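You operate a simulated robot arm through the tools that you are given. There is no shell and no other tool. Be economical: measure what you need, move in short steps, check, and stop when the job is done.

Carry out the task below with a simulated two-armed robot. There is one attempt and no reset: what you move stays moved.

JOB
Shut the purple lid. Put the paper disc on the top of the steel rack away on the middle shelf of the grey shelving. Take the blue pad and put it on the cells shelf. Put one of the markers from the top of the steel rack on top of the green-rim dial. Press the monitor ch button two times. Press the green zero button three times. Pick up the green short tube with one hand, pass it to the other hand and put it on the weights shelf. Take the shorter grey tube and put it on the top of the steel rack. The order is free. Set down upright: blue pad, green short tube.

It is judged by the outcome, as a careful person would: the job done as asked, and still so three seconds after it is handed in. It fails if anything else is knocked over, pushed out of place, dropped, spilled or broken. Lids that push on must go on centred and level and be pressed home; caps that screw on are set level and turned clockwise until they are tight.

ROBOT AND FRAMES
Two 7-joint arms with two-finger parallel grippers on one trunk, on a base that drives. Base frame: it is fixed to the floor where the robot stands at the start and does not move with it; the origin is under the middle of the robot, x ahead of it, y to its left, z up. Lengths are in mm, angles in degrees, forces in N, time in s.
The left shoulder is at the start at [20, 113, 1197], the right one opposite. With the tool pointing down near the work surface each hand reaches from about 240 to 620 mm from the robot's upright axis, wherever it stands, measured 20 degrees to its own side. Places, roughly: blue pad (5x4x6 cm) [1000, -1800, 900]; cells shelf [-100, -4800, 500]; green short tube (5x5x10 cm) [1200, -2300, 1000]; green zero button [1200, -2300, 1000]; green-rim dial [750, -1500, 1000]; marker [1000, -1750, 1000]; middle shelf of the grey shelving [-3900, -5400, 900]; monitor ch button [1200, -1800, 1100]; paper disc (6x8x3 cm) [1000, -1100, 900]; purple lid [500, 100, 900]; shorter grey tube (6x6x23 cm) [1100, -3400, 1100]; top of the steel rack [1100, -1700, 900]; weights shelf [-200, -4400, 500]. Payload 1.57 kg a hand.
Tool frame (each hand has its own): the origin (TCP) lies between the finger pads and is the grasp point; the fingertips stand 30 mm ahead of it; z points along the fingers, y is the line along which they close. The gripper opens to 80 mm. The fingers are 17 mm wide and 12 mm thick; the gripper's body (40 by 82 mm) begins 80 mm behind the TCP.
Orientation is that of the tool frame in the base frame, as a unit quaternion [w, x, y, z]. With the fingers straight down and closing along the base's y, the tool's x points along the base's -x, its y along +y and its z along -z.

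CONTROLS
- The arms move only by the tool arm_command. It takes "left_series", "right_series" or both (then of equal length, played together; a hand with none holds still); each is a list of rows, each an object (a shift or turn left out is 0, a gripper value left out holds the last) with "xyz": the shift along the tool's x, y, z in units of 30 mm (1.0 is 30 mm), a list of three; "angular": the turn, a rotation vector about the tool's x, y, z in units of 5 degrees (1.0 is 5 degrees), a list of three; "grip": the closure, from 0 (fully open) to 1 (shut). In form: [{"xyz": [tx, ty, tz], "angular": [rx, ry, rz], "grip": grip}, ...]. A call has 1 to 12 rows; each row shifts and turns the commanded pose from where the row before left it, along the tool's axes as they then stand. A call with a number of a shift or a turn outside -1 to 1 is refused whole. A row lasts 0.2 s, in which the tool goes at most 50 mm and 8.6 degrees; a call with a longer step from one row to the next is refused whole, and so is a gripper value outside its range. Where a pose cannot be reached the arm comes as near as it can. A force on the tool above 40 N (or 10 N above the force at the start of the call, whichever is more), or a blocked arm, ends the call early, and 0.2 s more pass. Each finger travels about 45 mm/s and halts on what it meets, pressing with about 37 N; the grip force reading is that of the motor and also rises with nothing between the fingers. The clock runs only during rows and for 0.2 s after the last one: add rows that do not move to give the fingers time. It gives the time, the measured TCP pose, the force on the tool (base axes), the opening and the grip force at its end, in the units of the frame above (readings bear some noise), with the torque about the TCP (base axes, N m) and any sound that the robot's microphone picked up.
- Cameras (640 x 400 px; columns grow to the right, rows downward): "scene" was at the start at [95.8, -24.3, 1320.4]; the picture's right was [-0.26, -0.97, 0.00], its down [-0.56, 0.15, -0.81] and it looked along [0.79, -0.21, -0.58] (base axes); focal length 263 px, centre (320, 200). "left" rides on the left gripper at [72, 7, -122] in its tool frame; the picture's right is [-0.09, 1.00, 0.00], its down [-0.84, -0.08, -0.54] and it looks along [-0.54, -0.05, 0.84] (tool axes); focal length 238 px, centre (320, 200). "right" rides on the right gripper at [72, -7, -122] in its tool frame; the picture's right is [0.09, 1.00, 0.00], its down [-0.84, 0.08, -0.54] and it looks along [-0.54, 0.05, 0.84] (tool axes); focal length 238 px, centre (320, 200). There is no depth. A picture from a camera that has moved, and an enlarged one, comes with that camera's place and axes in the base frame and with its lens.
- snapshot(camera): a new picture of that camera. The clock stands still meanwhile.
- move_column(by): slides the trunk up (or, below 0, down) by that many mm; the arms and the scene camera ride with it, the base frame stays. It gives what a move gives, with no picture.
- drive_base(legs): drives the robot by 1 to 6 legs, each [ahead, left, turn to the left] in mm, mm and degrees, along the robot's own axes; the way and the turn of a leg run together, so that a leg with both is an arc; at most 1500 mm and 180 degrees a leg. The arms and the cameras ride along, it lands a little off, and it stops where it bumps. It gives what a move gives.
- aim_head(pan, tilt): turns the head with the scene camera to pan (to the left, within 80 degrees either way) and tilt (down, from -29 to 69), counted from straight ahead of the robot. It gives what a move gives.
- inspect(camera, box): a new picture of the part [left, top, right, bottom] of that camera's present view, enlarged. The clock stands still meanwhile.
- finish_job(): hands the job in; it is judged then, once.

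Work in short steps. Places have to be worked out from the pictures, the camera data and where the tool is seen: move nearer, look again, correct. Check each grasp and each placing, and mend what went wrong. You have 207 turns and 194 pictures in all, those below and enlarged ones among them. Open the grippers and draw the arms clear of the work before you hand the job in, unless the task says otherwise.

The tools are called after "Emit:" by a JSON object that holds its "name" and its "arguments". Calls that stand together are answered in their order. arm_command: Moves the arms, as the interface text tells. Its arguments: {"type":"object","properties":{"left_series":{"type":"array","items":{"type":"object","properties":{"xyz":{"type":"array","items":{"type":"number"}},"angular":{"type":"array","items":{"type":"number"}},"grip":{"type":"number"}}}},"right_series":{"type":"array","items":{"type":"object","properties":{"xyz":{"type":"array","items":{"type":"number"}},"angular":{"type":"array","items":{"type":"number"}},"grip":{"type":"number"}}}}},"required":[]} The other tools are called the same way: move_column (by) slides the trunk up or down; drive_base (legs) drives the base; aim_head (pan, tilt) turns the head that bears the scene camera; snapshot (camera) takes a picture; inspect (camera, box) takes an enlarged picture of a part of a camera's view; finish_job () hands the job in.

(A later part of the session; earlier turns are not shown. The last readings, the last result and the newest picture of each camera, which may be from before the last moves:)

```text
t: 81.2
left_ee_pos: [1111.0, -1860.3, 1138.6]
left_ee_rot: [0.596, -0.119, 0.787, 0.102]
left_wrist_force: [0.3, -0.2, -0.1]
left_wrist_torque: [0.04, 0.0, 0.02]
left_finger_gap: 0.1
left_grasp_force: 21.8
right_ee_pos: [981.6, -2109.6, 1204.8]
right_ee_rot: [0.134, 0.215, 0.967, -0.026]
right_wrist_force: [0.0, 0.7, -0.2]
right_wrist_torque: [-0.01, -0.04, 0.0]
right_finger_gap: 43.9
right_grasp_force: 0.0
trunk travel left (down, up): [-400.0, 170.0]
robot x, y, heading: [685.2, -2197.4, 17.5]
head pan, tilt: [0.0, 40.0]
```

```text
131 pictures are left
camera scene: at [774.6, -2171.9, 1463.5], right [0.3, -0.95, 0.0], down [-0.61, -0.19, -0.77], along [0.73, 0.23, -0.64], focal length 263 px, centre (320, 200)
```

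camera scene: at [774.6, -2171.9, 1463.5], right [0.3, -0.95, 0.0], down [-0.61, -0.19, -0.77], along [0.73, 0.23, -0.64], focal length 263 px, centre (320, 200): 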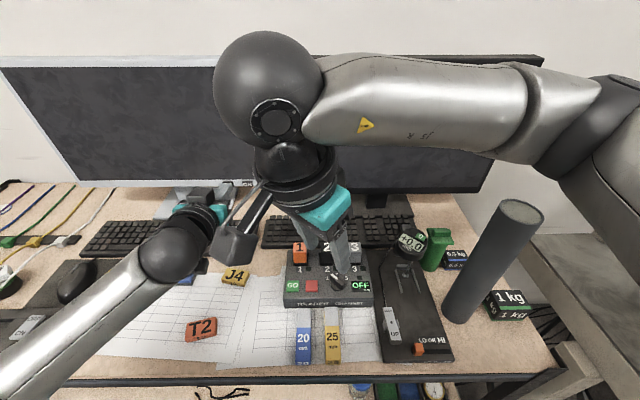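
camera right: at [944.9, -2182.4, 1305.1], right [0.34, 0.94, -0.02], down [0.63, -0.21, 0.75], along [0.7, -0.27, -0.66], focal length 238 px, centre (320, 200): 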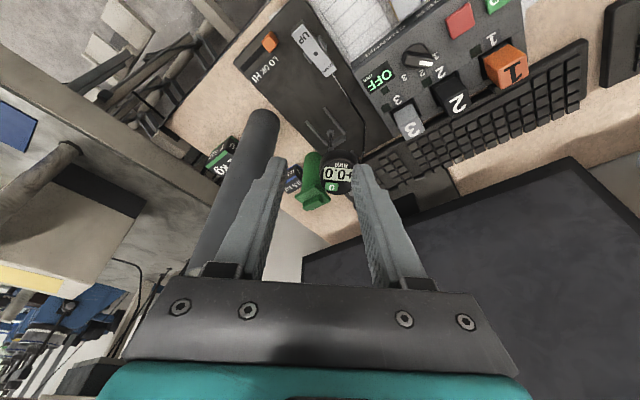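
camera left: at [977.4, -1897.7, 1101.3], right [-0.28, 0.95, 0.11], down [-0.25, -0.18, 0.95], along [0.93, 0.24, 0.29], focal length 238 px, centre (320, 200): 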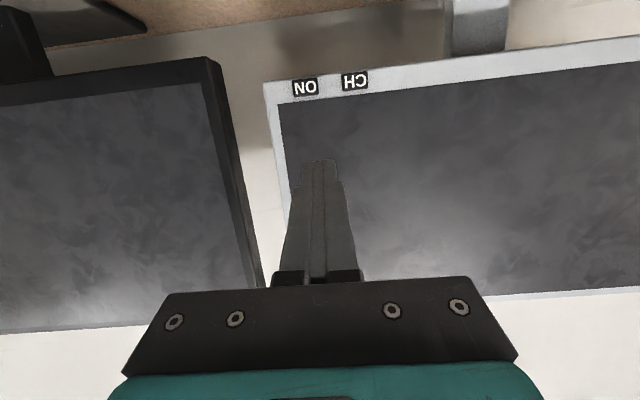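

Pitch is now ~75°, good for pressing. CH is confirmed at [1215,-1787,1063]; I go to 15 mm in front of it.

Emit:
{"name": "arm_command", "arguments": {"left_series": [{"xyz": [0.445, 0.305, 0.775]}, {"xyz": [0.445, 0.305, 0.775]}, {"xyz": [0.445, 0.305, 0.775]}, {"xyz": [0.445, 0.305, 0.775]}, {}]}}

Emit:
{"name": "snapshot", "arguments": {"camera": "left"}}

```text
t: 82.5
left_ee_pos: [1170.4, -1801.1, 1062.0]
left_ee_rot: [0.596, -0.118, 0.788, 0.101]
left_wrist_force: [1.2, -0.2, -0.9]
left_wrist_torque: [0.02, 0.01, 0.03]
left_finger_gap: 0.0
left_grasp_force: 21.1
right_ee_pos: [980.7, -2110.2, 1205.2]
right_ee_rot: [0.134, 0.215, 0.967, -0.026]
right_wrist_force: [-0.2, 0.0, 0.2]
right_wrist_torque: [0.01, -0.02, -0.03]
right_finger_gap: 44.1
right_grasp_force: 0.0
trunk travel left (down, up): [-400.0, 170.0]
robot x, y, heading: [678.1, -2197.0, 17.6]
head pan, tilt: [0.0, 40.0]
```

```text
130 pictures are left
camera left: at [1036.9, -1838.1, 1025.8], right [-0.28, 0.95, 0.11], down [-0.25, -0.18, 0.95], along [0.93, 0.24, 0.29], focal length 238 px, centre (320, 200)
```

left: 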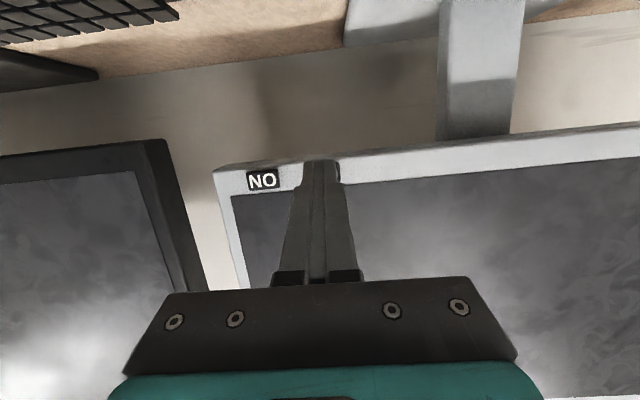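

The fingertip covers CH exactly, clear of ON. I press forward in small steps to feel the contact.

Emit:
{"name": "arm_command", "arguments": {"left_series": [{"xyz": [-0.107, 0, 0.385]}, {"xyz": [-0.027, 0, 0.096]}, {"xyz": [-0.027, 0, 0.096]}]}}

```text
t: 83.2
left_ee_pos: [1188.8, -1795.3, 1061.7]
left_ee_rot: [0.596, -0.119, 0.787, 0.102]
left_wrist_force: [-0.2, -1.1, -0.2]
left_wrist_torque: [0.0, -0.02, -0.03]
left_finger_gap: 0.0
left_grasp_force: 20.8
right_ee_pos: [982.7, -2110.8, 1204.3]
right_ee_rot: [0.135, 0.215, 0.967, -0.027]
right_wrist_force: [0.3, 0.7, -0.2]
right_wrist_torque: [-0.01, 0.0, 0.02]
right_finger_gap: 43.9
right_grasp_force: 0.1
trunk travel left (down, up): [-400.0, 170.0]
robot x, y, heading: [683.9, -2196.7, 17.8]
head pan, tilt: [0.0, 40.0]
```

No contact yet; I advance in further 2 mm steps.

Emit:
{"name": "arm_command", "arguments": {"left_series": [{"xyz": [-0.018, 0, 0.064]}, {"xyz": [-0.018, 0, 0.064]}, {}]}}

```text
t: 84.0
left_ee_pos: [1191.0, -1794.0, 1061.7]
left_ee_rot: [0.595, -0.119, 0.788, 0.101]
left_wrist_force: [-2.4, 0.1, 0.3]
left_wrist_torque: [0.03, -0.02, 0.02]
left_finger_gap: 0.0
left_grasp_force: 21.2
right_ee_pos: [983.1, -2110.6, 1204.4]
right_ee_rot: [0.135, 0.215, 0.967, -0.027]
right_wrist_force: [-0.1, 0.6, 0.0]
right_wrist_torque: [0.02, 0.02, 0.0]
right_finger_gap: 43.7
right_grasp_force: 0.1
trunk travel left (down, up): [-400.0, 170.0]
robot x, y, heading: [685.2, -2199.7, 17.5]
head pan, tilt: [0.0, 40.0]
heard: click
```

A click: first press registered. I back off 9 mm and press a second time.

Emit:
{"name": "arm_command", "arguments": {"left_series": [{"xyz": [0.08, 0, -0.29]}, {}]}}

Emit:
{"name": "arm_command", "arguments": {"left_series": [{"xyz": [-0.053, 0, 0.192]}, {"xyz": [-0.027, 0, 0.098]}, {}]}}

```text
t: 84.7
left_ee_pos: [1183.3, -1796.9, 1063.2]
left_ee_rot: [0.596, -0.119, 0.788, 0.101]
left_wrist_force: [0.0, 0.0, 0.0]
left_wrist_torque: [-0.03, -0.02, -0.02]
left_finger_gap: 0.0
left_grasp_force: 21.1
right_ee_pos: [982.3, -2109.6, 1205.2]
right_ee_rot: [0.135, 0.215, 0.967, -0.025]
right_wrist_force: [-0.4, -1.2, -0.6]
right_wrist_torque: [0.01, 0.03, -0.03]
right_finger_gap: 44.1
right_grasp_force: 0.1
trunk travel left (down, up): [-400.0, 170.0]
robot x, y, heading: [682.3, -2200.3, 17.4]
head pan, tilt: [0.0, 40.0]
```

```text
t: 85.5
left_ee_pos: [1190.7, -1794.8, 1061.5]
left_ee_rot: [0.595, -0.119, 0.789, 0.102]
left_wrist_force: [-2.3, -1.2, -1.0]
left_wrist_torque: [-0.04, 0.05, -0.01]
left_finger_gap: 0.1
left_grasp_force: 21.4
right_ee_pos: [981.4, -2110.4, 1206.1]
right_ee_rot: [0.135, 0.215, 0.967, -0.026]
right_wrist_force: [-0.3, -0.4, 0.5]
right_wrist_torque: [-0.02, -0.01, 0.01]
right_finger_gap: 44.1
right_grasp_force: 0.1
trunk travel left (down, up): [-400.0, 170.0]
robot x, y, heading: [682.1, -2195.4, 17.6]
head pan, tilt: [0.0, 40.0]
heard: click
```

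Second click. I back away and check.

Emit:
{"name": "arm_command", "arguments": {"left_series": [{"xyz": [0.2, 0, -0.7]}, {"xyz": [0.2, 0, -0.9]}, {"xyz": [0, 0, -1]}, {}]}}

Emit:
{"name": "snapshot", "arguments": {"camera": "left"}}

Emit:
{"name": "snapshot", "arguments": {"camera": "right"}}

```text
t: 86.5
left_ee_pos: [1116.8, -1818.3, 1070.0]
left_ee_rot: [0.595, -0.118, 0.788, 0.101]
left_wrist_force: [-0.4, 0.3, -0.3]
left_wrist_torque: [0.01, -0.03, -0.01]
left_finger_gap: 0.0
left_grasp_force: 21.4
right_ee_pos: [982.5, -2109.4, 1205.3]
right_ee_rot: [0.134, 0.214, 0.967, -0.026]
right_wrist_force: [-0.2, 0.8, 0.8]
right_wrist_torque: [0.02, -0.01, -0.01]
right_finger_gap: 44.0
right_grasp_force: 0.1
trunk travel left (down, up): [-400.0, 170.0]
robot x, y, heading: [684.8, -2199.2, 17.6]
head pan, tilt: [0.0, 40.0]
```

```text
129 pictures are left
camera left: at [983.4, -1855.7, 1033.8], right [-0.28, 0.95, 0.11], down [-0.25, -0.18, 0.95], along [0.93, 0.24, 0.29], focal length 238 px, centre (320, 200)
```

left: 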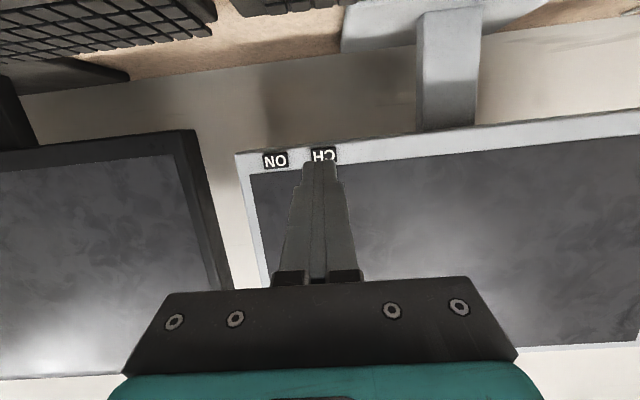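

```text
128 pictures are left
camera right: at [886.3, -2072.9, 1302.4], right [0.34, 0.94, -0.02], down [0.63, -0.21, 0.75], along [0.7, -0.27, -0.66], focal length 238 px, centre (320, 200)
```

right: 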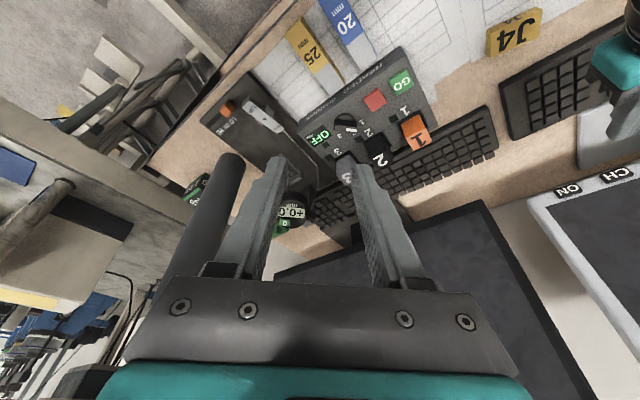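

CH pressed twice. Next the zero button with the right hand: I close its fingers and reorient it (yaw +40°, pitch to ~45°) to face the gauge.

Emit:
{"name": "arm_command", "arguments": {"right_series": [{"angular": [-0.26, 0, -0.966], "grip": 1}, {"angular": [-0.26, 0, -0.966]}, {"angular": [-0.26, 0, -0.966]}, {"angular": [-0.26, 0, -0.966]}, {"angular": [-0.26, 0, -0.966]}, {"angular": [-0.26, 0, -0.966]}, {"angular": [-0.26, 0, -0.966]}, {"angular": [-0.26, 0, -0.966]}, {"angular": [0, -1, 0]}, {"angular": [0, -1, 0]}, {"angular": [0, -1, 0]}, {"angular": [0, -1, 0]}]}}

Emit:
{"name": "arm_command", "arguments": {"right_series": [{"xyz": [0, -0.6, 0], "angular": [0, -1, 0]}, {"xyz": [0, -0.6, 0], "angular": [0, -1, 0]}, {"xyz": [0, -1, 0]}, {"xyz": [0, -1, 0]}, {}]}}

Emit:
{"name": "snapshot", "arguments": {"camera": "right"}}

```text
t: 89.0
left_ee_pos: [1116.4, -1819.2, 1069.7]
left_ee_rot: [0.596, -0.12, 0.788, 0.102]
left_wrist_force: [0.6, 1.0, 0.4]
left_wrist_torque: [-0.02, 0.01, 0.0]
left_finger_gap: 0.1
left_grasp_force: 21.5
right_ee_pos: [981.5, -2110.1, 1205.0]
right_ee_rot: [0.305, -0.124, 0.943, 0.039]
right_wrist_force: [0.4, -0.1, 0.5]
right_wrist_torque: [-0.03, 0.0, 0.02]
right_finger_gap: 0.1
right_grasp_force: 21.2
trunk travel left (down, up): [-400.0, 170.0]
robot x, y, heading: [682.9, -2198.1, 17.3]
head pan, tilt: [0.0, 40.0]
```

```text
t: 90.2
left_ee_pos: [1116.9, -1818.4, 1069.7]
left_ee_rot: [0.595, -0.12, 0.788, 0.102]
left_wrist_force: [-0.5, 0.9, -0.4]
left_wrist_torque: [0.0, 0.0, 0.0]
left_finger_gap: 0.2
left_grasp_force: 22.0
right_ee_pos: [1042.9, -2145.5, 1208.9]
right_ee_rot: [0.386, -0.121, 0.913, 0.049]
right_wrist_force: [0.5, 0.5, 0.7]
right_wrist_torque: [0.02, 0.0, -0.03]
right_finger_gap: 0.2
right_grasp_force: 21.4
right hand out of reach, approached as far as the arm can: row 1, 2, 3, 4
trunk travel left (down, up): [-400.0, 170.0]
robot x, y, heading: [686.2, -2200.0, 17.4]
head pan, tilt: [0.0, 40.0]
```

```text
127 pictures are left
camera right: at [911.2, -2186.8, 1241.3], right [-0.32, 0.94, -0.07], down [0.17, 0.13, 0.98], along [0.93, 0.3, -0.2], focal length 238 px, centre (320, 200)
```

right: 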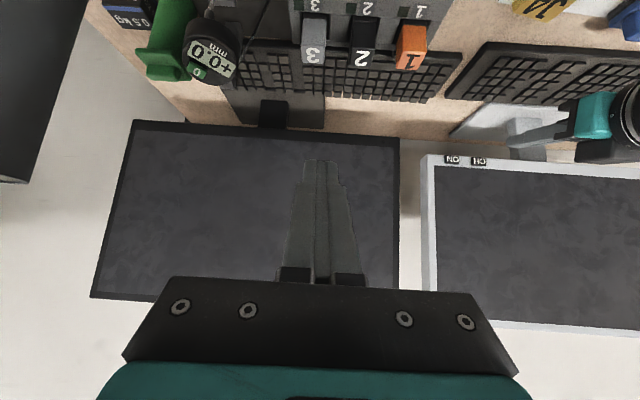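

Pitch is 45° toward the gauge; button re-measured at [1186,-2256,1052]. I move to ~25 mm off it, keeping clear of the tall tube on the right.

Emit:
{"name": "arm_command", "arguments": {"right_series": [{"xyz": [0.2, -0.8, 0.5]}, {"xyz": [0.2, -0.8, 0.5]}, {"xyz": [0.2, -0.8, 0.5]}, {"xyz": [0.2, -0.8, 0.5]}, {"xyz": [0.2, -0.8, 0.5]}, {"xyz": [0.2, -0.8, 0.5]}, {}]}}

Emit:
{"name": "snapshot", "arguments": {"camera": "right"}}

Emit:
{"name": "snapshot", "arguments": {"camera": "scene"}}

```text
t: 91.8
left_ee_pos: [1116.8, -1818.1, 1068.8]
left_ee_rot: [0.595, -0.119, 0.789, 0.102]
left_wrist_force: [0.3, -0.4, 0.0]
left_wrist_torque: [0.01, 0.03, 0.01]
left_finger_gap: 0.1
left_grasp_force: 21.8
right_ee_pos: [1126.1, -2265.7, 1119.7]
right_ee_rot: [0.386, -0.121, 0.913, 0.05]
right_wrist_force: [0.2, -0.1, -1.0]
right_wrist_torque: [0.04, -0.04, 0.02]
right_finger_gap: 0.0
right_grasp_force: 21.5
right hand out of reach, approached as far as the arm can: row 1, 2
trunk travel left (down, up): [-400.0, 170.0]
robot x, y, heading: [685.8, -2197.3, 17.6]
head pan, tilt: [0.0, 40.0]
```

```text
126 pictures are left
camera right: at [995.4, -2307.3, 1152.0], right [-0.32, 0.94, -0.07], down [0.17, 0.13, 0.98], along [0.93, 0.3, -0.2], focal length 238 px, centre (320, 200)
```

right: 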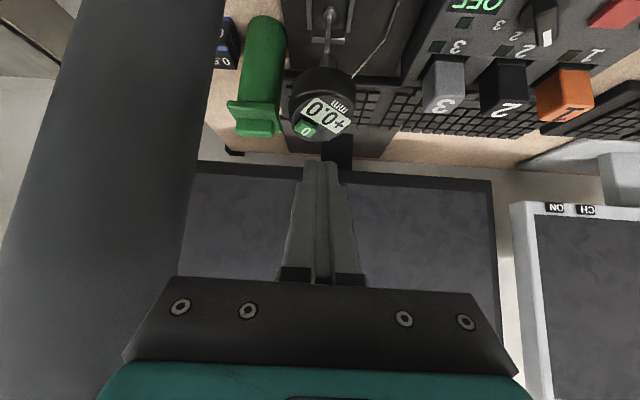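

```text
125 pictures are left
camera scene: at [774.5, -2171.6, 1463.5], right [0.3, -0.95, 0.0], down [-0.61, -0.19, -0.77], along [0.73, 0.23, -0.64], focal length 263 px, centre (320, 200)
```

scene: 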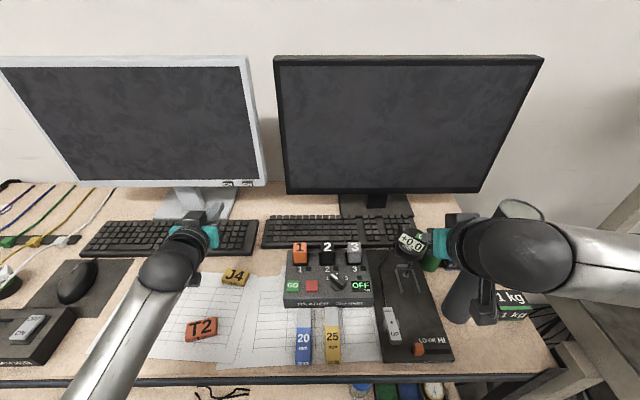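

The arm passes near the tall tube without touching. I zoom in on the gauge face for fine alignment.

Emit:
{"name": "inspect", "arguments": {"camera": "right", "box": [260, 60, 380, 180]}}

Emit:
{"name": "inspect", "arguments": {"camera": "scene", "box": [370, 190, 570, 350]}}

```text
3.33 times, centred on (320, 120) of right
camera zoom: at [995.4, -2307.3, 1152.0], right [-0.32, 0.94, -0.07], down [0.17, 0.13, 0.98], along [0.93, 0.3, -0.2], focal length 794 px, centre (320, 467)
```

zoom: 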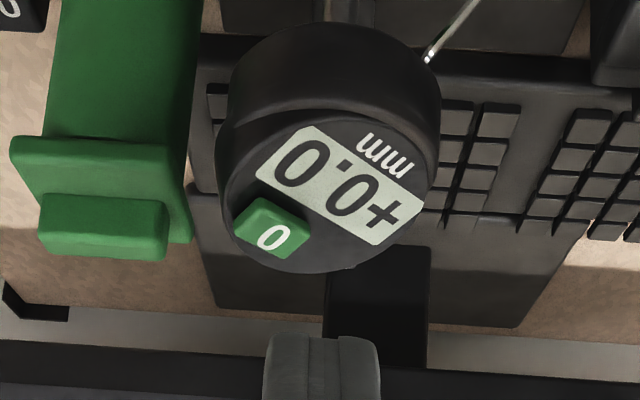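

```text
2.50 times, centred on (470, 270) of scene
camera zoom: at [774.5, -2171.6, 1463.5], right [0.3, -0.95, 0.0], down [-0.61, -0.19, -0.77], along [0.73, 0.23, -0.64], focal length 658 px, centre (-55, 25)
```

zoom: 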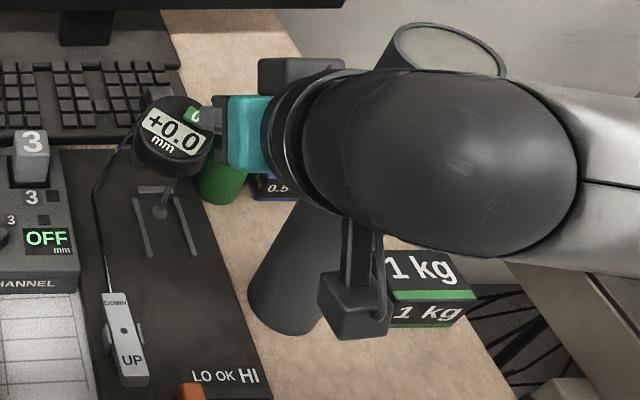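

Triangulation gives the button at [1206,-2260,1037]. I advance to 15 mm in front along the 45° tool axis.

Emit:
{"name": "arm_command", "arguments": {"right_series": [{"xyz": [0.05, -0.16, 0.77]}, {"xyz": [0.05, -0.16, 0.77]}, {"xyz": [0.05, -0.16, 0.77]}, {}]}}

Emit:
{"name": "inspect", "arguments": {"camera": "right", "box": [260, 60, 380, 180]}}

Emit:
{"name": "inspect", "arguments": {"camera": "scene", "box": [370, 190, 570, 350]}}

```text
t: 92.8
left_ee_pos: [1117.1, -1818.4, 1070.9]
left_ee_rot: [0.596, -0.118, 0.788, 0.101]
left_wrist_force: [0.5, -0.7, 0.4]
left_wrist_torque: [-0.01, -0.01, 0.04]
left_finger_gap: 0.3
left_grasp_force: 21.8
right_ee_pos: [1173.8, -2267.4, 1067.5]
right_ee_rot: [0.386, -0.122, 0.913, 0.05]
right_wrist_force: [-3.4, -0.4, 1.1]
right_wrist_torque: [0.04, 0.05, -0.02]
right_finger_gap: 0.3
right_grasp_force: 21.4
trunk travel left (down, up): [-400.0, 170.0]
robot x, y, heading: [681.4, -2199.4, 17.6]
head pan, tilt: [0.0, 40.0]
heard: click
```

```text
3.33 times, centred on (320, 120) of right
camera zoom: at [1043.2, -2308.0, 1100.3], right [-0.32, 0.94, -0.07], down [0.17, 0.13, 0.98], along [0.93, 0.3, -0.2], focal length 794 px, centre (320, 467)
```

zoom: 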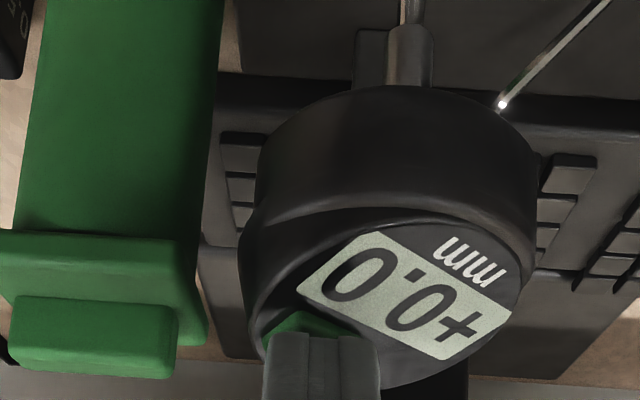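

```text
2.50 times, centred on (470, 270) of scene
camera zoom: at [773.9, -2171.9, 1463.6], right [0.3, -0.95, 0.0], down [-0.61, -0.19, -0.77], along [0.73, 0.23, -0.64], focal length 658 px, centre (-55, 25)
```

zoom: 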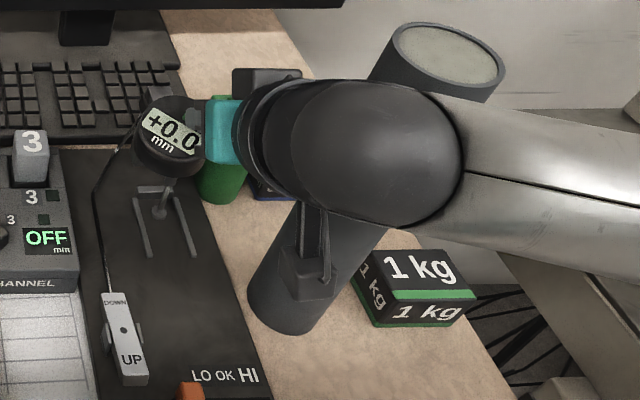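

That already clicked: press one. I back off 10 mm and press twice more.

Emit:
{"name": "arm_command", "arguments": {"right_series": [{"xyz": [0, 0, -0.33]}, {}]}}

Emit:
{"name": "arm_command", "arguments": {"right_series": [{"xyz": [0, 0, 0.2]}, {"xyz": [0, 0, 0.13]}, {}]}}

Emit:
{"name": "arm_command", "arguments": {"right_series": [{"xyz": [0, 0, -0.33]}, {}]}}

Emit:
{"name": "arm_command", "arguments": {"right_series": [{"xyz": [0, 0, 0.2]}, {"xyz": [0, 0, 0.13]}, {}]}}

```text
t: 93.5
left_ee_pos: [1117.8, -1819.0, 1070.3]
left_ee_rot: [0.595, -0.119, 0.788, 0.102]
left_wrist_force: [0.2, 0.3, 0.2]
left_wrist_torque: [0.0, -0.02, 0.0]
left_finger_gap: 0.1
left_grasp_force: 21.5
right_ee_pos: [1169.1, -2269.5, 1074.2]
right_ee_rot: [0.386, -0.121, 0.913, 0.05]
right_wrist_force: [-0.2, -0.3, -0.2]
right_wrist_torque: [0.0, 0.0, -0.02]
right_finger_gap: 0.0
right_grasp_force: 21.7
trunk travel left (down, up): [-400.0, 170.0]
robot x, y, heading: [683.3, -2194.5, 17.6]
head pan, tilt: [0.0, 40.0]
```

```text
t: 94.2
left_ee_pos: [1117.1, -1818.2, 1070.6]
left_ee_rot: [0.596, -0.12, 0.788, 0.103]
left_wrist_force: [0.4, -0.5, -0.4]
left_wrist_torque: [0.04, -0.01, 0.02]
left_finger_gap: 0.1
left_grasp_force: 21.1
right_ee_pos: [1174.6, -2267.5, 1067.4]
right_ee_rot: [0.387, -0.121, 0.913, 0.051]
right_wrist_force: [-1.7, -0.5, 1.3]
right_wrist_torque: [0.02, 0.01, 0.0]
right_finger_gap: 0.0
right_grasp_force: 21.4
trunk travel left (down, up): [-400.0, 170.0]
robot x, y, heading: [685.6, -2198.4, 17.6]
head pan, tilt: [0.0, 40.0]
heard: click
```

```text
t: 94.8
left_ee_pos: [1117.7, -1817.8, 1070.4]
left_ee_rot: [0.594, -0.119, 0.789, 0.102]
left_wrist_force: [-0.5, 0.0, -0.2]
left_wrist_torque: [0.01, -0.01, -0.01]
left_finger_gap: 0.0
left_grasp_force: 21.1
right_ee_pos: [1169.0, -2269.3, 1075.4]
right_ee_rot: [0.387, -0.12, 0.913, 0.049]
right_wrist_force: [-0.6, 0.3, -1.2]
right_wrist_torque: [0.0, 0.0, 0.01]
right_finger_gap: 0.2
right_grasp_force: 21.2
trunk travel left (down, up): [-400.0, 170.0]
robot x, y, heading: [682.3, -2197.7, 17.5]
head pan, tilt: [0.0, 40.0]
```

```text
t: 95.7
left_ee_pos: [1117.2, -1818.8, 1070.3]
left_ee_rot: [0.595, -0.12, 0.788, 0.102]
left_wrist_force: [-0.3, 0.4, -0.3]
left_wrist_torque: [-0.04, -0.01, -0.03]
left_finger_gap: 0.1
left_grasp_force: 21.2
right_ee_pos: [1176.0, -2267.6, 1068.3]
right_ee_rot: [0.386, -0.122, 0.913, 0.05]
right_wrist_force: [-2.1, 1.0, 2.3]
right_wrist_torque: [0.03, 0.0, -0.01]
right_finger_gap: 0.0
right_grasp_force: 20.6
trunk travel left (down, up): [-400.0, 170.0]
robot x, y, heading: [684.0, -2202.3, 17.5]
head pan, tilt: [0.0, 40.0]
heard: click
```

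Three clicks: zero done. Now I back the right hand out along its axis, open it, and rotate it to vertical for grasping the green tube near [1231,-2310], top z≈1020.

Emit:
{"name": "arm_command", "arguments": {"right_series": [{"xyz": [0, 0.2, -1]}, {"xyz": [0, 0.3, -1]}, {"xyz": [0, 0.5, -1]}, {"xyz": [0, 0.5, -1]}, {"xyz": [0, 0.3, -1], "grip": 0}, {"angular": [0, 1, 0]}, {"angular": [0, 1, 0]}, {"angular": [0, 1, 0]}, {"angular": [0, 1, 0]}, {"angular": [0, 1, 0]}, {"angular": [0, 1, 0]}, {"angular": [0, 1, 0]}]}}

Emit:
{"name": "arm_command", "arguments": {"right_series": [{"angular": [0, 1, 0]}, {"angular": [0, 1, 0]}, {"angular": [0, 0, 1]}, {"angular": [0, 0, 1]}, {"angular": [0, 0, 1]}, {"angular": [0, 0, 1]}, {"angular": [0, 0, 1]}, {"angular": [0, 0, 1]}, {"angular": [0, 0, 1]}, {"angular": [0, 0, 1]}, {"angular": [0, 0, 1]}, {"angular": [0, 0, 1]}]}}

Emit:
{"name": "snapshot", "arguments": {"camera": "right"}}

Emit:
{"name": "snapshot", "arguments": {"camera": "scene"}}

```text
t: 98.2
left_ee_pos: [1118.0, -1818.3, 1069.5]
left_ee_rot: [0.595, -0.119, 0.789, 0.101]
left_wrist_force: [0.0, 0.4, -0.4]
left_wrist_torque: [0.01, 0.01, -0.01]
left_finger_gap: 0.1
left_grasp_force: 21.2
right_ee_pos: [1101.1, -2221.5, 1161.8]
right_ee_rot: [0.093, -0.131, 0.987, 0.012]
right_wrist_force: [0.5, -0.6, 0.5]
right_wrist_torque: [0.02, 0.03, 0.02]
right_finger_gap: 79.8
right_grasp_force: 0.1
right hand out of reach, approached as far as the arm can: row 4, 5
trunk travel left (down, up): [-400.0, 170.0]
robot x, y, heading: [680.6, -2197.8, 17.3]
head pan, tilt: [0.0, 40.0]
```

```text
t: 100.8
left_ee_pos: [1117.3, -1818.3, 1070.3]
left_ee_rot: [0.596, -0.119, 0.788, 0.101]
left_wrist_force: [0.0, -0.6, 0.3]
left_wrist_torque: [0.0, 0.01, 0.0]
left_finger_gap: 0.0
left_grasp_force: 21.6
right_ee_pos: [1101.6, -2222.3, 1162.4]
right_ee_rot: [0.006, 0.302, 0.953, 0.003]
right_wrist_force: [-0.6, 0.9, 0.0]
right_wrist_torque: [0.02, 0.0, -0.02]
right_finger_gap: 80.4
right_grasp_force: 0.1
trunk travel left (down, up): [-400.0, 170.0]
robot x, y, heading: [682.5, -2199.3, 17.4]
head pan, tilt: [0.0, 40.0]
```

```text
120 pictures are left
camera right: at [1037.1, -2185.6, 1283.3], right [0.5, 0.87, 0.01], down [0.72, -0.42, 0.55], along [0.48, -0.27, -0.83], focal length 238 px, centre (320, 200)
```

right: 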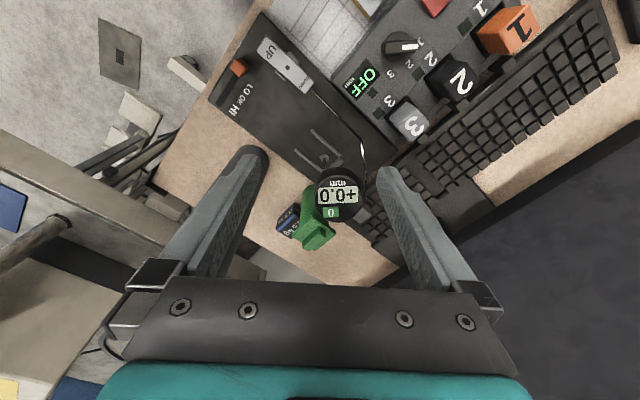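

```text
119 pictures are left
camera scene: at [774.5, -2171.9, 1463.5], right [0.3, -0.95, 0.0], down [-0.61, -0.19, -0.77], along [0.73, 0.23, -0.64], focal length 263 px, centre (320, 200)
```

scene: 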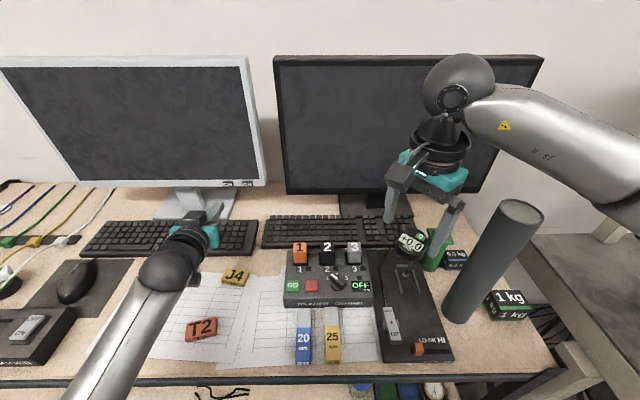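

Reoriented to yaw -35°. I continue yawing to about -72° so the fingers close front-to-back on the tube.

Emit:
{"name": "arm_command", "arguments": {"right_series": [{"angular": [0, 0, 1]}, {"angular": [0, 0, 1]}, {"angular": [0, 0, 1]}, {"angular": [0, 0, 1]}, {"angular": [0, 0, 1]}, {"angular": [0, 0, 1]}, {"angular": [0, 0, 1]}, {}]}}

Emit:
{"name": "snapshot", "arguments": {"camera": "right"}}

Emit:
{"name": "inspect", "arguments": {"camera": "scene", "box": [370, 150, 550, 340]}}

```text
t: 102.7
left_ee_pos: [1118.2, -1817.7, 1070.2]
left_ee_rot: [0.595, -0.119, 0.788, 0.102]
left_wrist_force: [0.5, -0.3, -0.2]
left_wrist_torque: [0.03, 0.02, -0.01]
left_finger_gap: 0.0
left_grasp_force: 21.2
right_ee_pos: [1100.6, -2221.4, 1163.6]
right_ee_rot: [0.006, 0.574, 0.819, 0.006]
right_wrist_force: [-0.4, 1.0, -0.3]
right_wrist_torque: [-0.02, -0.01, 0.0]
right_finger_gap: 80.0
right_grasp_force: 0.1
trunk travel left (down, up): [-400.0, 170.0]
robot x, y, heading: [682.2, -2199.5, 17.2]
head pan, tilt: [0.0, 40.0]
```

```text
118 pictures are left
camera right: at [1068.6, -2156.2, 1284.1], right [0.9, 0.43, 0.01], down [0.35, -0.76, 0.55], along [0.24, -0.49, -0.84], focal length 238 px, centre (320, 200)
```

right: 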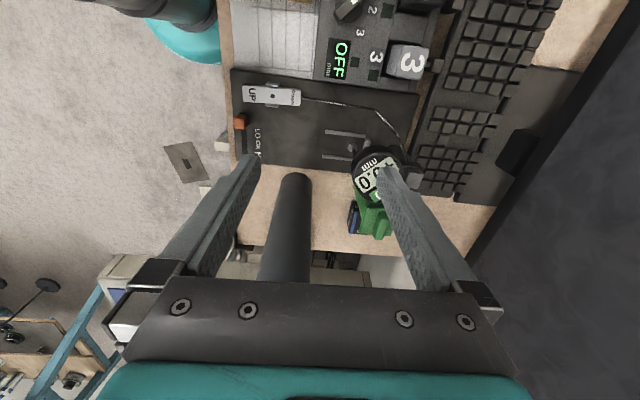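

```text
2.11 times, centred on (460, 245) of scene
camera zoom: at [774.5, -2171.9, 1463.5], right [0.3, -0.95, 0.0], down [-0.61, -0.19, -0.77], along [0.73, 0.23, -0.64], focal length 554 px, centre (25, 105)
```

zoom: 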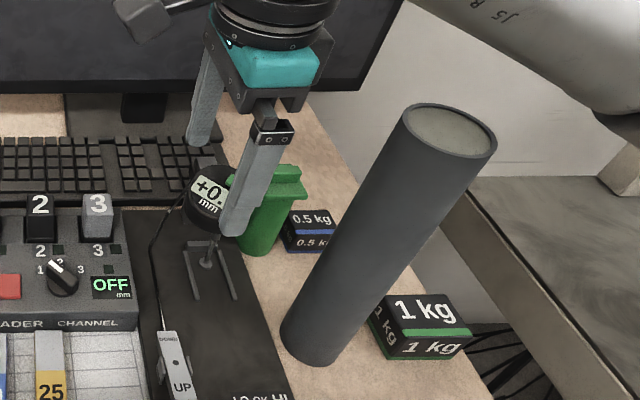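

Fingers now close front/back. I raise the trunk 120 mm (fingertips then above the tall tube) and move the hand over the green tube.

Emit:
{"name": "move_column", "arguments": {"by": 120}}

Emit:
{"name": "arm_command", "arguments": {"right_series": [{"xyz": [-0.85, 0.6, 0]}, {"xyz": [-0.85, 0.6, 0]}, {"xyz": [-0.85, 0.6, 0]}, {"xyz": [-0.85, 0.6, 0]}, {"xyz": [-0.85, 0.65, 0]}, {}]}}

Emit:
{"name": "snapshot", "arguments": {"camera": "right"}}

Emit:
{"name": "snapshot", "arguments": {"camera": "scene"}}

```text
t: 104.2
left_ee_pos: [1116.5, -1817.5, 1189.8]
left_ee_rot: [0.594, -0.12, 0.789, 0.102]
left_wrist_force: [0.3, -0.3, 0.6]
left_wrist_torque: [-0.01, 0.0, 0.01]
left_finger_gap: 0.1
left_grasp_force: 21.4
right_ee_pos: [1101.8, -2223.4, 1283.0]
right_ee_rot: [0.005, 0.574, 0.819, 0.004]
right_wrist_force: [-1.1, 0.6, 0.6]
right_wrist_torque: [0.03, 0.02, 0.01]
right_finger_gap: 80.0
right_grasp_force: 0.0
trunk travel left (down, up): [-520.0, 50.0]
robot x, y, heading: [679.9, -2200.6, 17.3]
head pan, tilt: [0.0, 40.0]
```

```text
t: 105.5
left_ee_pos: [1116.6, -1818.9, 1190.7]
left_ee_rot: [0.595, -0.119, 0.788, 0.101]
left_wrist_force: [-0.9, 0.1, -0.6]
left_wrist_torque: [0.0, 0.0, 0.02]
left_finger_gap: 0.0
left_grasp_force: 21.3
right_ee_pos: [1229.5, -2311.7, 1285.4]
right_ee_rot: [0.005, 0.573, 0.819, 0.004]
right_wrist_force: [-0.4, -0.6, -0.4]
right_wrist_torque: [0.03, 0.0, 0.0]
right_finger_gap: 80.0
right_grasp_force: 0.0
trunk travel left (down, up): [-520.0, 50.0]
robot x, y, heading: [683.9, -2198.8, 17.5]
head pan, tilt: [0.0, 40.0]
```

```text
116 pictures are left
camera right: at [1197.4, -2244.9, 1406.5], right [0.9, 0.43, 0.01], down [0.35, -0.76, 0.55], along [0.24, -0.49, -0.84], focal length 238 px, centre (320, 200)
```

right: 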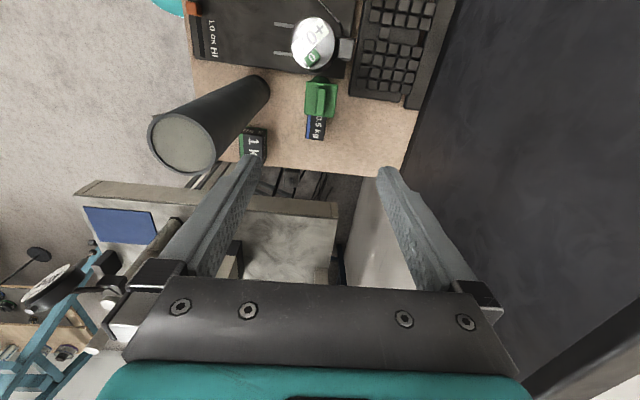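

```text
115 pictures are left
camera scene: at [774.1, -2171.9, 1583.5], right [0.3, -0.95, 0.0], down [-0.61, -0.19, -0.77], along [0.73, 0.23, -0.64], focal length 263 px, centre (320, 200)
```

scene: 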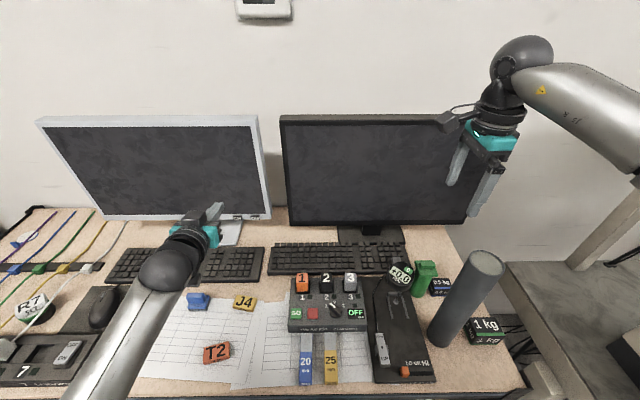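

The tube's lid centre is at about [1231,-2300,1020], and the fingers will pass in front and behind it clear of the gauge. I centre and descend to just above.

Emit:
{"name": "arm_command", "arguments": {"right_series": [{"xyz": [0.16, 0.08, 0.8]}, {"xyz": [0.16, 0.09, 0.8]}, {"xyz": [0, 0, 1]}, {"xyz": [0, 0, 1]}, {"xyz": [0, 0, 1]}, {"xyz": [0, 0, 1]}, {"xyz": [0, 0, 1]}, {"xyz": [0, 0, 0.8]}, {}]}}

Emit:
{"name": "snapshot", "arguments": {"camera": "right"}}

Emit:
{"name": "inspect", "arguments": {"camera": "scene", "box": [380, 200, 540, 360]}}

```text
t: 107.5
left_ee_pos: [1117.1, -1818.1, 1189.4]
left_ee_rot: [0.595, -0.119, 0.788, 0.102]
left_wrist_force: [0.4, 0.2, -0.2]
left_wrist_torque: [0.02, -0.01, -0.01]
left_finger_gap: 0.1
left_grasp_force: 21.4
right_ee_pos: [1237.8, -2300.4, 1062.2]
right_ee_rot: [0.005, 0.574, 0.819, 0.005]
right_wrist_force: [0.1, 0.3, -0.4]
right_wrist_torque: [0.0, 0.01, 0.01]
right_finger_gap: 79.9
right_grasp_force: 0.2
trunk travel left (down, up): [-520.0, 50.0]
robot x, y, heading: [683.4, -2198.5, 17.7]
head pan, tilt: [0.0, 40.0]
```

```text
114 pictures are left
camera right: at [1204.0, -2233.5, 1183.5], right [0.9, 0.43, 0.01], down [0.35, -0.76, 0.55], along [0.24, -0.49, -0.84], focal length 238 px, centre (320, 200)
```

right: 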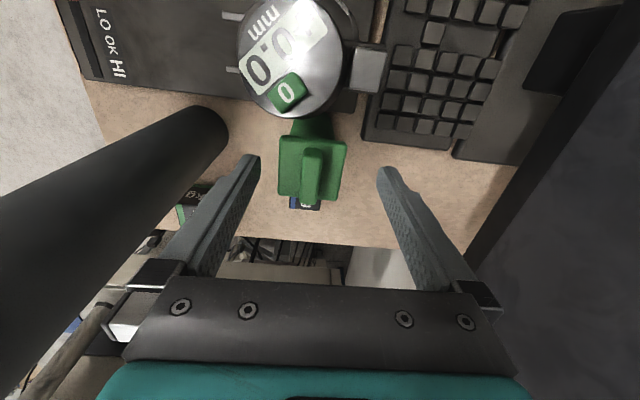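

```text
2.50 times, centred on (460, 280) of scene
camera zoom: at [774.4, -2172.0, 1583.5], right [0.3, -0.95, 0.0], down [-0.61, -0.19, -0.77], along [0.73, 0.23, -0.64], focal length 658 px, centre (-30, 0)
```

zoom: 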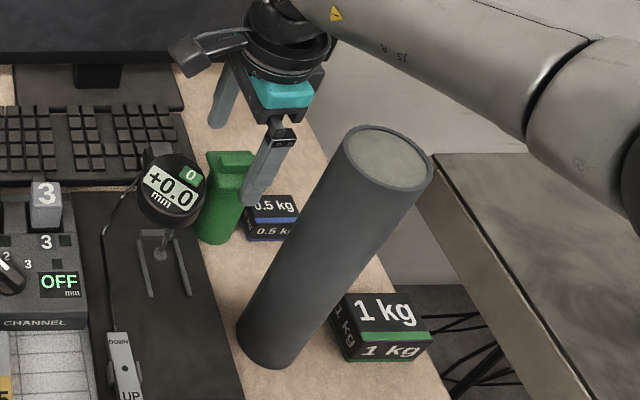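

I correct ~8 mm toward the tube's centre and descend to grip its upper part.

Emit:
{"name": "arm_command", "arguments": {"right_series": [{"xyz": [-0.2, -0.22, 0.3]}, {"xyz": [0, 0, 0.8]}, {"xyz": [0, 0, 0.8]}, {"xyz": [0, 0, 0.1]}, {}]}}

Emit:
{"name": "snapshot", "arguments": {"camera": "right"}}

Emit:
{"name": "inspect", "arguments": {"camera": "scene", "box": [400, 200, 520, 320]}}

```text
t: 108.8
left_ee_pos: [1117.0, -1818.2, 1189.5]
left_ee_rot: [0.594, -0.119, 0.789, 0.101]
left_wrist_force: [0.5, 0.0, 0.2]
left_wrist_torque: [-0.01, -0.01, -0.02]
left_finger_gap: 0.0
left_grasp_force: 21.0
right_ee_pos: [1232.8, -2305.8, 1002.5]
right_ee_rot: [0.005, 0.574, 0.819, 0.006]
right_wrist_force: [-0.5, -0.3, 0.2]
right_wrist_torque: [0.0, -0.04, 0.01]
right_finger_gap: 79.9
right_grasp_force: 0.1
trunk travel left (down, up): [-520.0, 50.0]
robot x, y, heading: [684.4, -2200.4, 17.3]
head pan, tilt: [0.0, 40.0]
```

```text
112 pictures are left
camera right: at [1199.6, -2241.1, 1123.9], right [0.9, 0.43, 0.01], down [0.35, -0.76, 0.55], along [0.24, -0.49, -0.84], focal length 238 px, centre (320, 200)
```

right: 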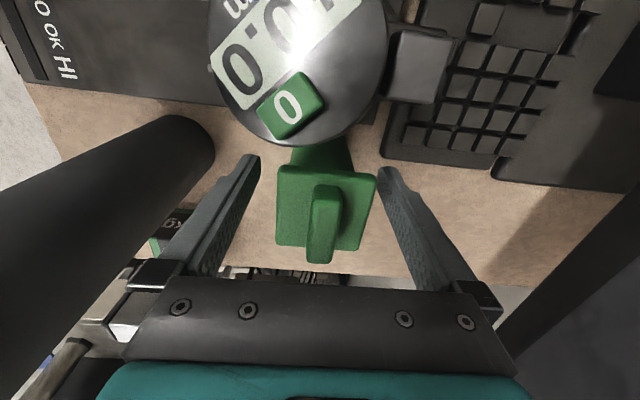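

```text
3.33 times, centred on (460, 260) of scene
camera zoom: at [774.5, -2171.9, 1583.5], right [0.3, -0.95, 0.0], down [-0.61, -0.19, -0.77], along [0.73, 0.23, -0.64], focal length 877 px, centre (-147, 0)
```

zoom: 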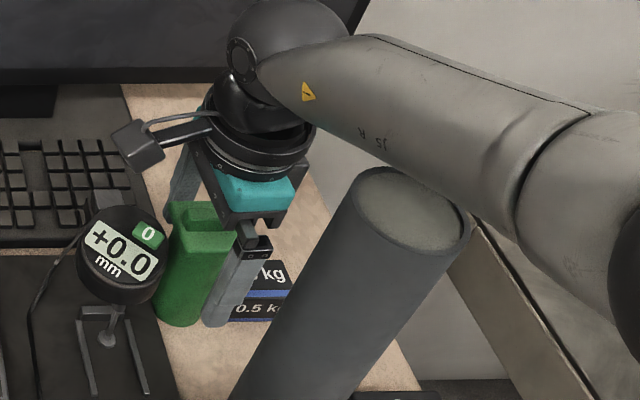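

The tube is centred between the fingers. I close and check.

Emit:
{"name": "arm_command", "arguments": {"right_series": [{"grip": 1}, {"grip": 1}, {"grip": 1}, {"grip": 1}, {}]}}

Emit:
{"name": "snapshot", "arguments": {"camera": "right"}}

```text
t: 110.0
left_ee_pos: [1116.8, -1817.9, 1190.4]
left_ee_rot: [0.595, -0.118, 0.788, 0.101]
left_wrist_force: [-0.7, -0.4, -0.3]
left_wrist_torque: [-0.02, 0.01, -0.01]
left_finger_gap: 0.1
left_grasp_force: 21.7
right_ee_pos: [1233.3, -2307.2, 1002.7]
right_ee_rot: [0.006, 0.573, 0.819, 0.005]
right_wrist_force: [0.6, 0.6, 0.3]
right_wrist_torque: [0.01, 0.0, -0.02]
right_finger_gap: 45.5
right_grasp_force: 37.1
trunk travel left (down, up): [-520.0, 50.0]
robot x, y, heading: [683.5, -2197.2, 17.1]
head pan, tilt: [0.0, 40.0]
```

```text
110 pictures are left
camera right: at [1199.8, -2241.0, 1124.3], right [0.9, 0.43, 0.01], down [0.35, -0.76, 0.55], along [0.24, -0.49, -0.84], focal length 238 px, centre (320, 200)
```

right: 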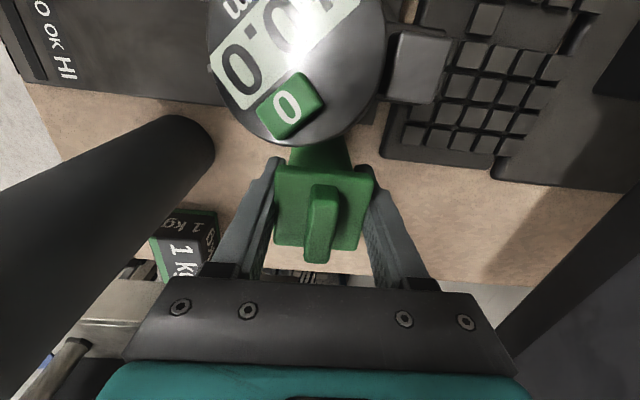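

Gripped at 45 mm. I lift straight up 280 mm to clear the gauge and the tall tube.

Emit:
{"name": "arm_command", "arguments": {"right_series": [{"xyz": [0, 0, -0.5]}, {"xyz": [0, 0, -1]}, {"xyz": [0, 0, -1]}, {"xyz": [0, 0, -1]}, {"xyz": [0, 0, -1]}, {"xyz": [0, 0, -1]}, {"xyz": [0, 0, -1]}, {"xyz": [0, 0, -1]}, {"xyz": [0, 0, -1]}, {"xyz": [0, 0, -0.8]}, {}]}}

Emit:
{"name": "snapshot", "arguments": {"camera": "scene"}}

```text
t: 112.3
left_ee_pos: [1117.1, -1819.1, 1189.8]
left_ee_rot: [0.594, -0.12, 0.789, 0.102]
left_wrist_force: [0.3, 0.3, 0.0]
left_wrist_torque: [-0.01, -0.01, 0.03]
left_finger_gap: 0.0
left_grasp_force: 21.4
right_ee_pos: [1227.9, -2306.8, 1282.0]
right_ee_rot: [0.006, 0.573, 0.819, 0.005]
right_wrist_force: [-0.1, -0.7, -3.8]
right_wrist_torque: [-0.02, 0.01, 0.03]
right_finger_gap: 45.2
right_grasp_force: 37.4
trunk travel left (down, up): [-520.0, 50.0]
robot x, y, heading: [680.8, -2199.1, 17.5]
head pan, tilt: [0.0, 40.0]
```

```text
109 pictures are left
camera scene: at [774.9, -2172.1, 1583.5], right [0.3, -0.95, 0.0], down [-0.61, -0.19, -0.77], along [0.73, 0.23, -0.64], focal length 263 px, centre (320, 200)
```

scene: 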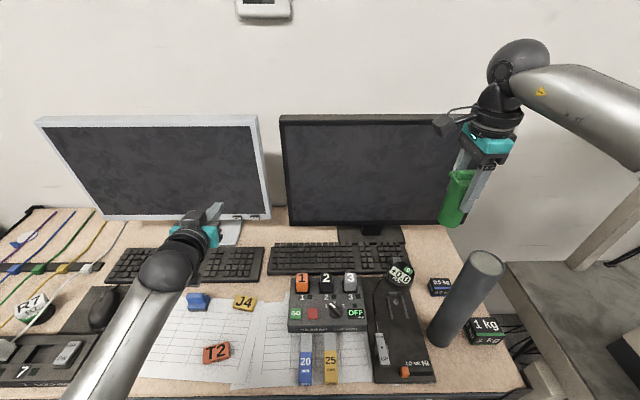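

The tube is lifted. For the hand-over I bring the right hand to the front-centre and the left hand back and inward, ready to turn it sideways.

Emit:
{"name": "arm_command", "arguments": {"left_series": [{"xyz": [0.2, -0.4, -0.7]}, {"xyz": [0.2, -0.4, -0.7]}, {"xyz": [0.2, -0.4, -0.7], "angular": [0, -1, 0]}, {"xyz": [0.1, -0.4, -0.7], "angular": [0, -1, 0]}, {"xyz": [0, -0.4, -0.7], "angular": [0, -1, 0]}, {"xyz": [0, -0.4, -0.6]}, {"grip": 0}, {}], "right_series": [{"xyz": [0.99, -0.235, 0]}, {"xyz": [0.99, -0.235, 0]}, {"xyz": [0.99, -0.235, 0]}, {"xyz": [0.99, -0.235, 0]}, {"xyz": [0.99, -0.235, 0]}, {"xyz": [0.99, -0.235, 0]}, {"xyz": [0.99, -0.235, 0]}, {}]}}

Emit:
{"name": "arm_command", "arguments": {"left_series": [{"angular": [1, 0, 0]}, {"angular": [1, 0, 0]}, {"angular": [1, 0, 0]}, {"angular": [1, 0, 0]}, {"angular": [1, 0, 0]}, {"angular": [1, 0, 0]}, {"angular": [1, 0, 0]}, {"angular": [1, 0, 0]}, {"angular": [1, 0, 0]}, {"angular": [1, 0, 0]}, {"angular": [1, 0, 0]}, {"angular": [1, 0, 0]}]}}

Emit:
{"name": "snapshot", "arguments": {"camera": "scene"}}

```text
t: 114.2
left_ee_pos: [1019.0, -1926.3, 1191.0]
left_ee_rot: [0.693, -0.105, 0.704, 0.117]
left_wrist_force: [0.2, -0.5, -0.2]
left_wrist_torque: [-0.04, 0.01, 0.02]
left_finger_gap: 50.1
left_grasp_force: 0.1
right_ee_pos: [1111.6, -2130.3, 1279.9]
right_ee_rot: [0.006, 0.573, 0.819, 0.004]
right_wrist_force: [-1.0, -0.4, -3.0]
right_wrist_torque: [-0.01, 0.0, -0.03]
right_finger_gap: 45.3
right_grasp_force: 36.7
trunk travel left (down, up): [-520.0, 50.0]
robot x, y, heading: [683.6, -2197.6, 17.7]
head pan, tilt: [0.0, 40.0]
```

```text
t: 116.8
left_ee_pos: [1021.1, -1926.0, 1191.0]
left_ee_rot: [0.652, 0.256, 0.668, -0.252]
left_wrist_force: [1.2, 0.4, 0.2]
left_wrist_torque: [0.02, 0.0, 0.03]
left_finger_gap: 80.2
left_grasp_force: 0.0
right_ee_pos: [1112.1, -2128.5, 1280.1]
right_ee_rot: [0.005, 0.574, 0.819, 0.005]
right_wrist_force: [-0.1, -0.8, -2.9]
right_wrist_torque: [-0.02, 0.02, 0.01]
right_finger_gap: 45.4
right_grasp_force: 36.5
trunk travel left (down, up): [-520.0, 50.0]
robot x, y, heading: [683.1, -2197.4, 17.4]
head pan, tilt: [0.0, 40.0]
```

```text
108 pictures are left
camera scene: at [775.1, -2171.7, 1583.5], right [0.3, -0.95, 0.0], down [-0.61, -0.19, -0.77], along [0.73, 0.23, -0.64], focal length 263 px, centre (320, 200)
```

scene: 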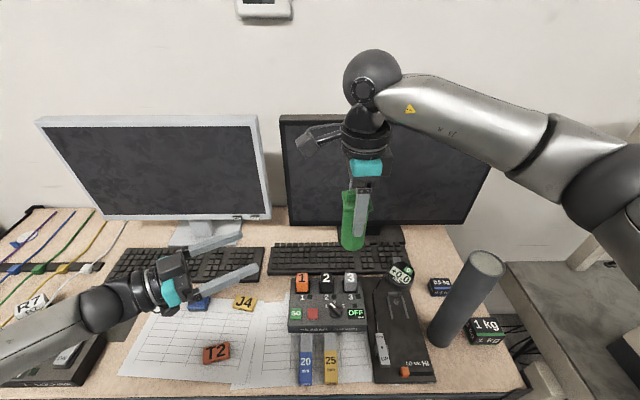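

Left hand points sideways-forward and level. I move it to a pre-grasp 100 mm short of the tube's lower body at z≈1222.

Emit:
{"name": "arm_command", "arguments": {"left_series": [{"xyz": [-0.26, -0.74, 0.86]}, {"xyz": [-0.26, -0.74, 0.86]}, {"xyz": [-0.26, -0.74, 0.86]}, {"xyz": [-0.26, -0.74, 0.86]}, {}]}}

Emit:
{"name": "snapshot", "arguments": {"camera": "left"}}

Emit:
{"name": "inspect", "arguments": {"camera": "scene", "box": [240, 120, 440, 290]}}

```text
t: 118.0
left_ee_pos: [1037.0, -2060.1, 1220.6]
left_ee_rot: [0.652, 0.256, 0.668, -0.251]
left_wrist_force: [0.3, -0.6, -0.6]
left_wrist_torque: [-0.03, 0.01, -0.01]
left_finger_gap: 80.1
left_grasp_force: 0.0
right_ee_pos: [1111.0, -2128.9, 1279.8]
right_ee_rot: [0.006, 0.574, 0.819, 0.004]
right_wrist_force: [-0.1, 0.6, -3.5]
right_wrist_torque: [0.01, -0.04, 0.01]
right_finger_gap: 45.2
right_grasp_force: 36.8
trunk travel left (down, up): [-520.0, 50.0]
robot x, y, heading: [683.9, -2197.5, 17.6]
head pan, tilt: [0.0, 40.0]
```

```text
107 pictures are left
camera left: at [948.5, -1975.3, 1150.9], right [0.67, 0.74, 0.09], down [-0.44, 0.29, 0.85], along [0.6, -0.61, 0.52], focal length 238 px, centre (320, 200)
```

left: 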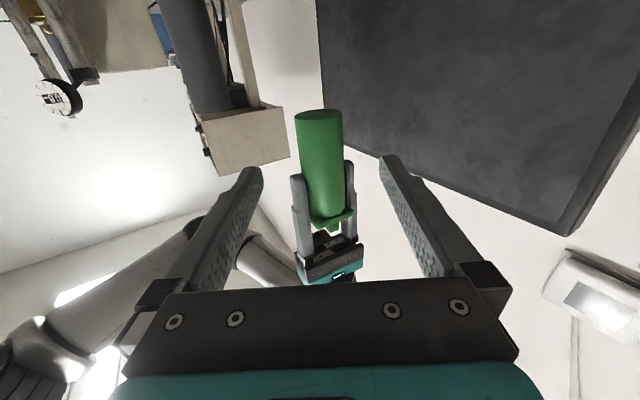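

```text
2.35 times, centred on (340, 205) of scene
camera zoom: at [774.5, -2171.4, 1583.5], right [0.3, -0.95, 0.0], down [-0.61, -0.19, -0.77], along [0.73, 0.23, -0.64], focal length 619 px, centre (273, 188)
```

zoom: 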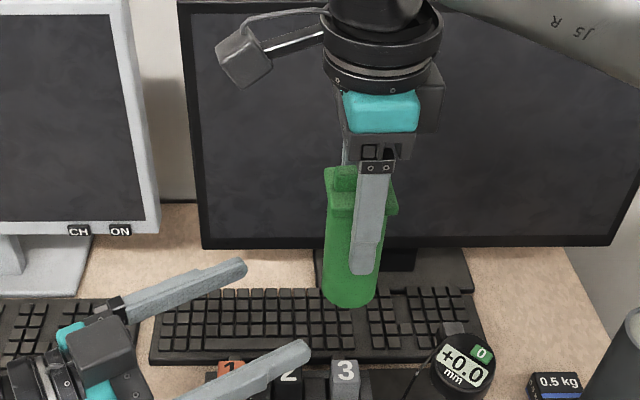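

Well aligned. I advance the left hand 95 mm so the lower body is between its fingers, then close.

Emit:
{"name": "arm_command", "arguments": {"left_series": [{"xyz": [0, 0, 0.8]}, {"xyz": [0, 0, 0.8]}, {"xyz": [0, 0, 0.8]}, {"xyz": [0, 0, 0.8]}, {}]}}

Emit:
{"name": "snapshot", "arguments": {"camera": "left"}}

Emit:
{"name": "inspect", "arguments": {"camera": "scene", "box": [240, 120, 440, 290]}}

```text
t: 119.2
left_ee_pos: [1108.1, -2125.9, 1217.8]
left_ee_rot: [0.652, 0.256, 0.667, -0.252]
left_wrist_force: [-0.2, 0.6, -0.4]
left_wrist_torque: [-0.02, 0.0, -0.03]
left_finger_gap: 79.6
left_grasp_force: 0.1
right_ee_pos: [1111.3, -2129.0, 1280.2]
right_ee_rot: [0.006, 0.573, 0.819, 0.004]
right_wrist_force: [0.5, 1.2, -3.5]
right_wrist_torque: [0.01, -0.01, 0.02]
right_finger_gap: 45.4
right_grasp_force: 36.9
trunk travel left (down, up): [-520.0, 50.0]
robot x, y, heading: [683.1, -2196.4, 17.4]
head pan, tilt: [0.0, 40.0]
```

```text
105 pictures are left
camera left: at [1020.2, -2039.6, 1148.8], right [0.67, 0.74, 0.09], down [-0.44, 0.29, 0.85], along [0.6, -0.61, 0.52], focal length 238 px, centre (320, 200)
```

left: 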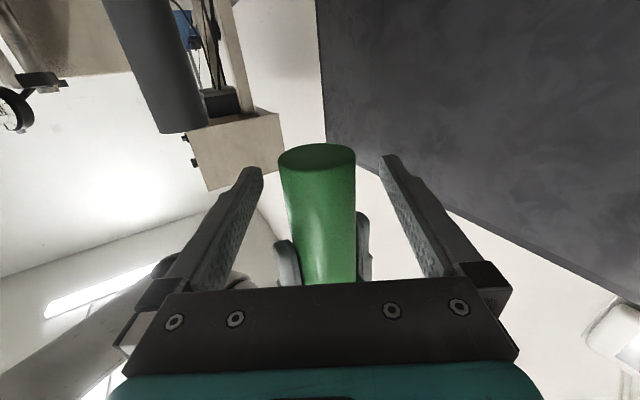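

```text
2.35 times, centred on (340, 205) of scene
camera zoom: at [774.3, -2171.6, 1583.5], right [0.3, -0.95, 0.0], down [-0.61, -0.19, -0.77], along [0.73, 0.23, -0.64], focal length 619 px, centre (273, 188)
```

zoom: 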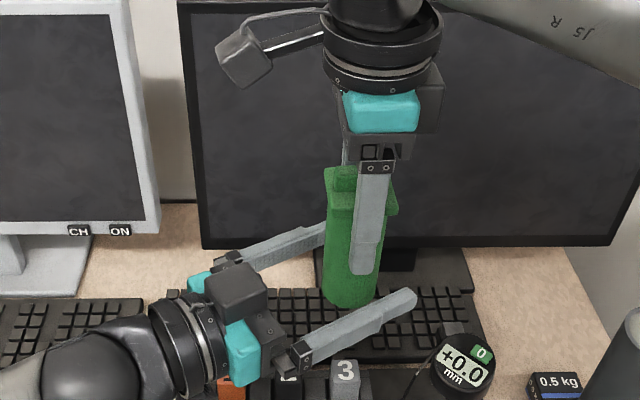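

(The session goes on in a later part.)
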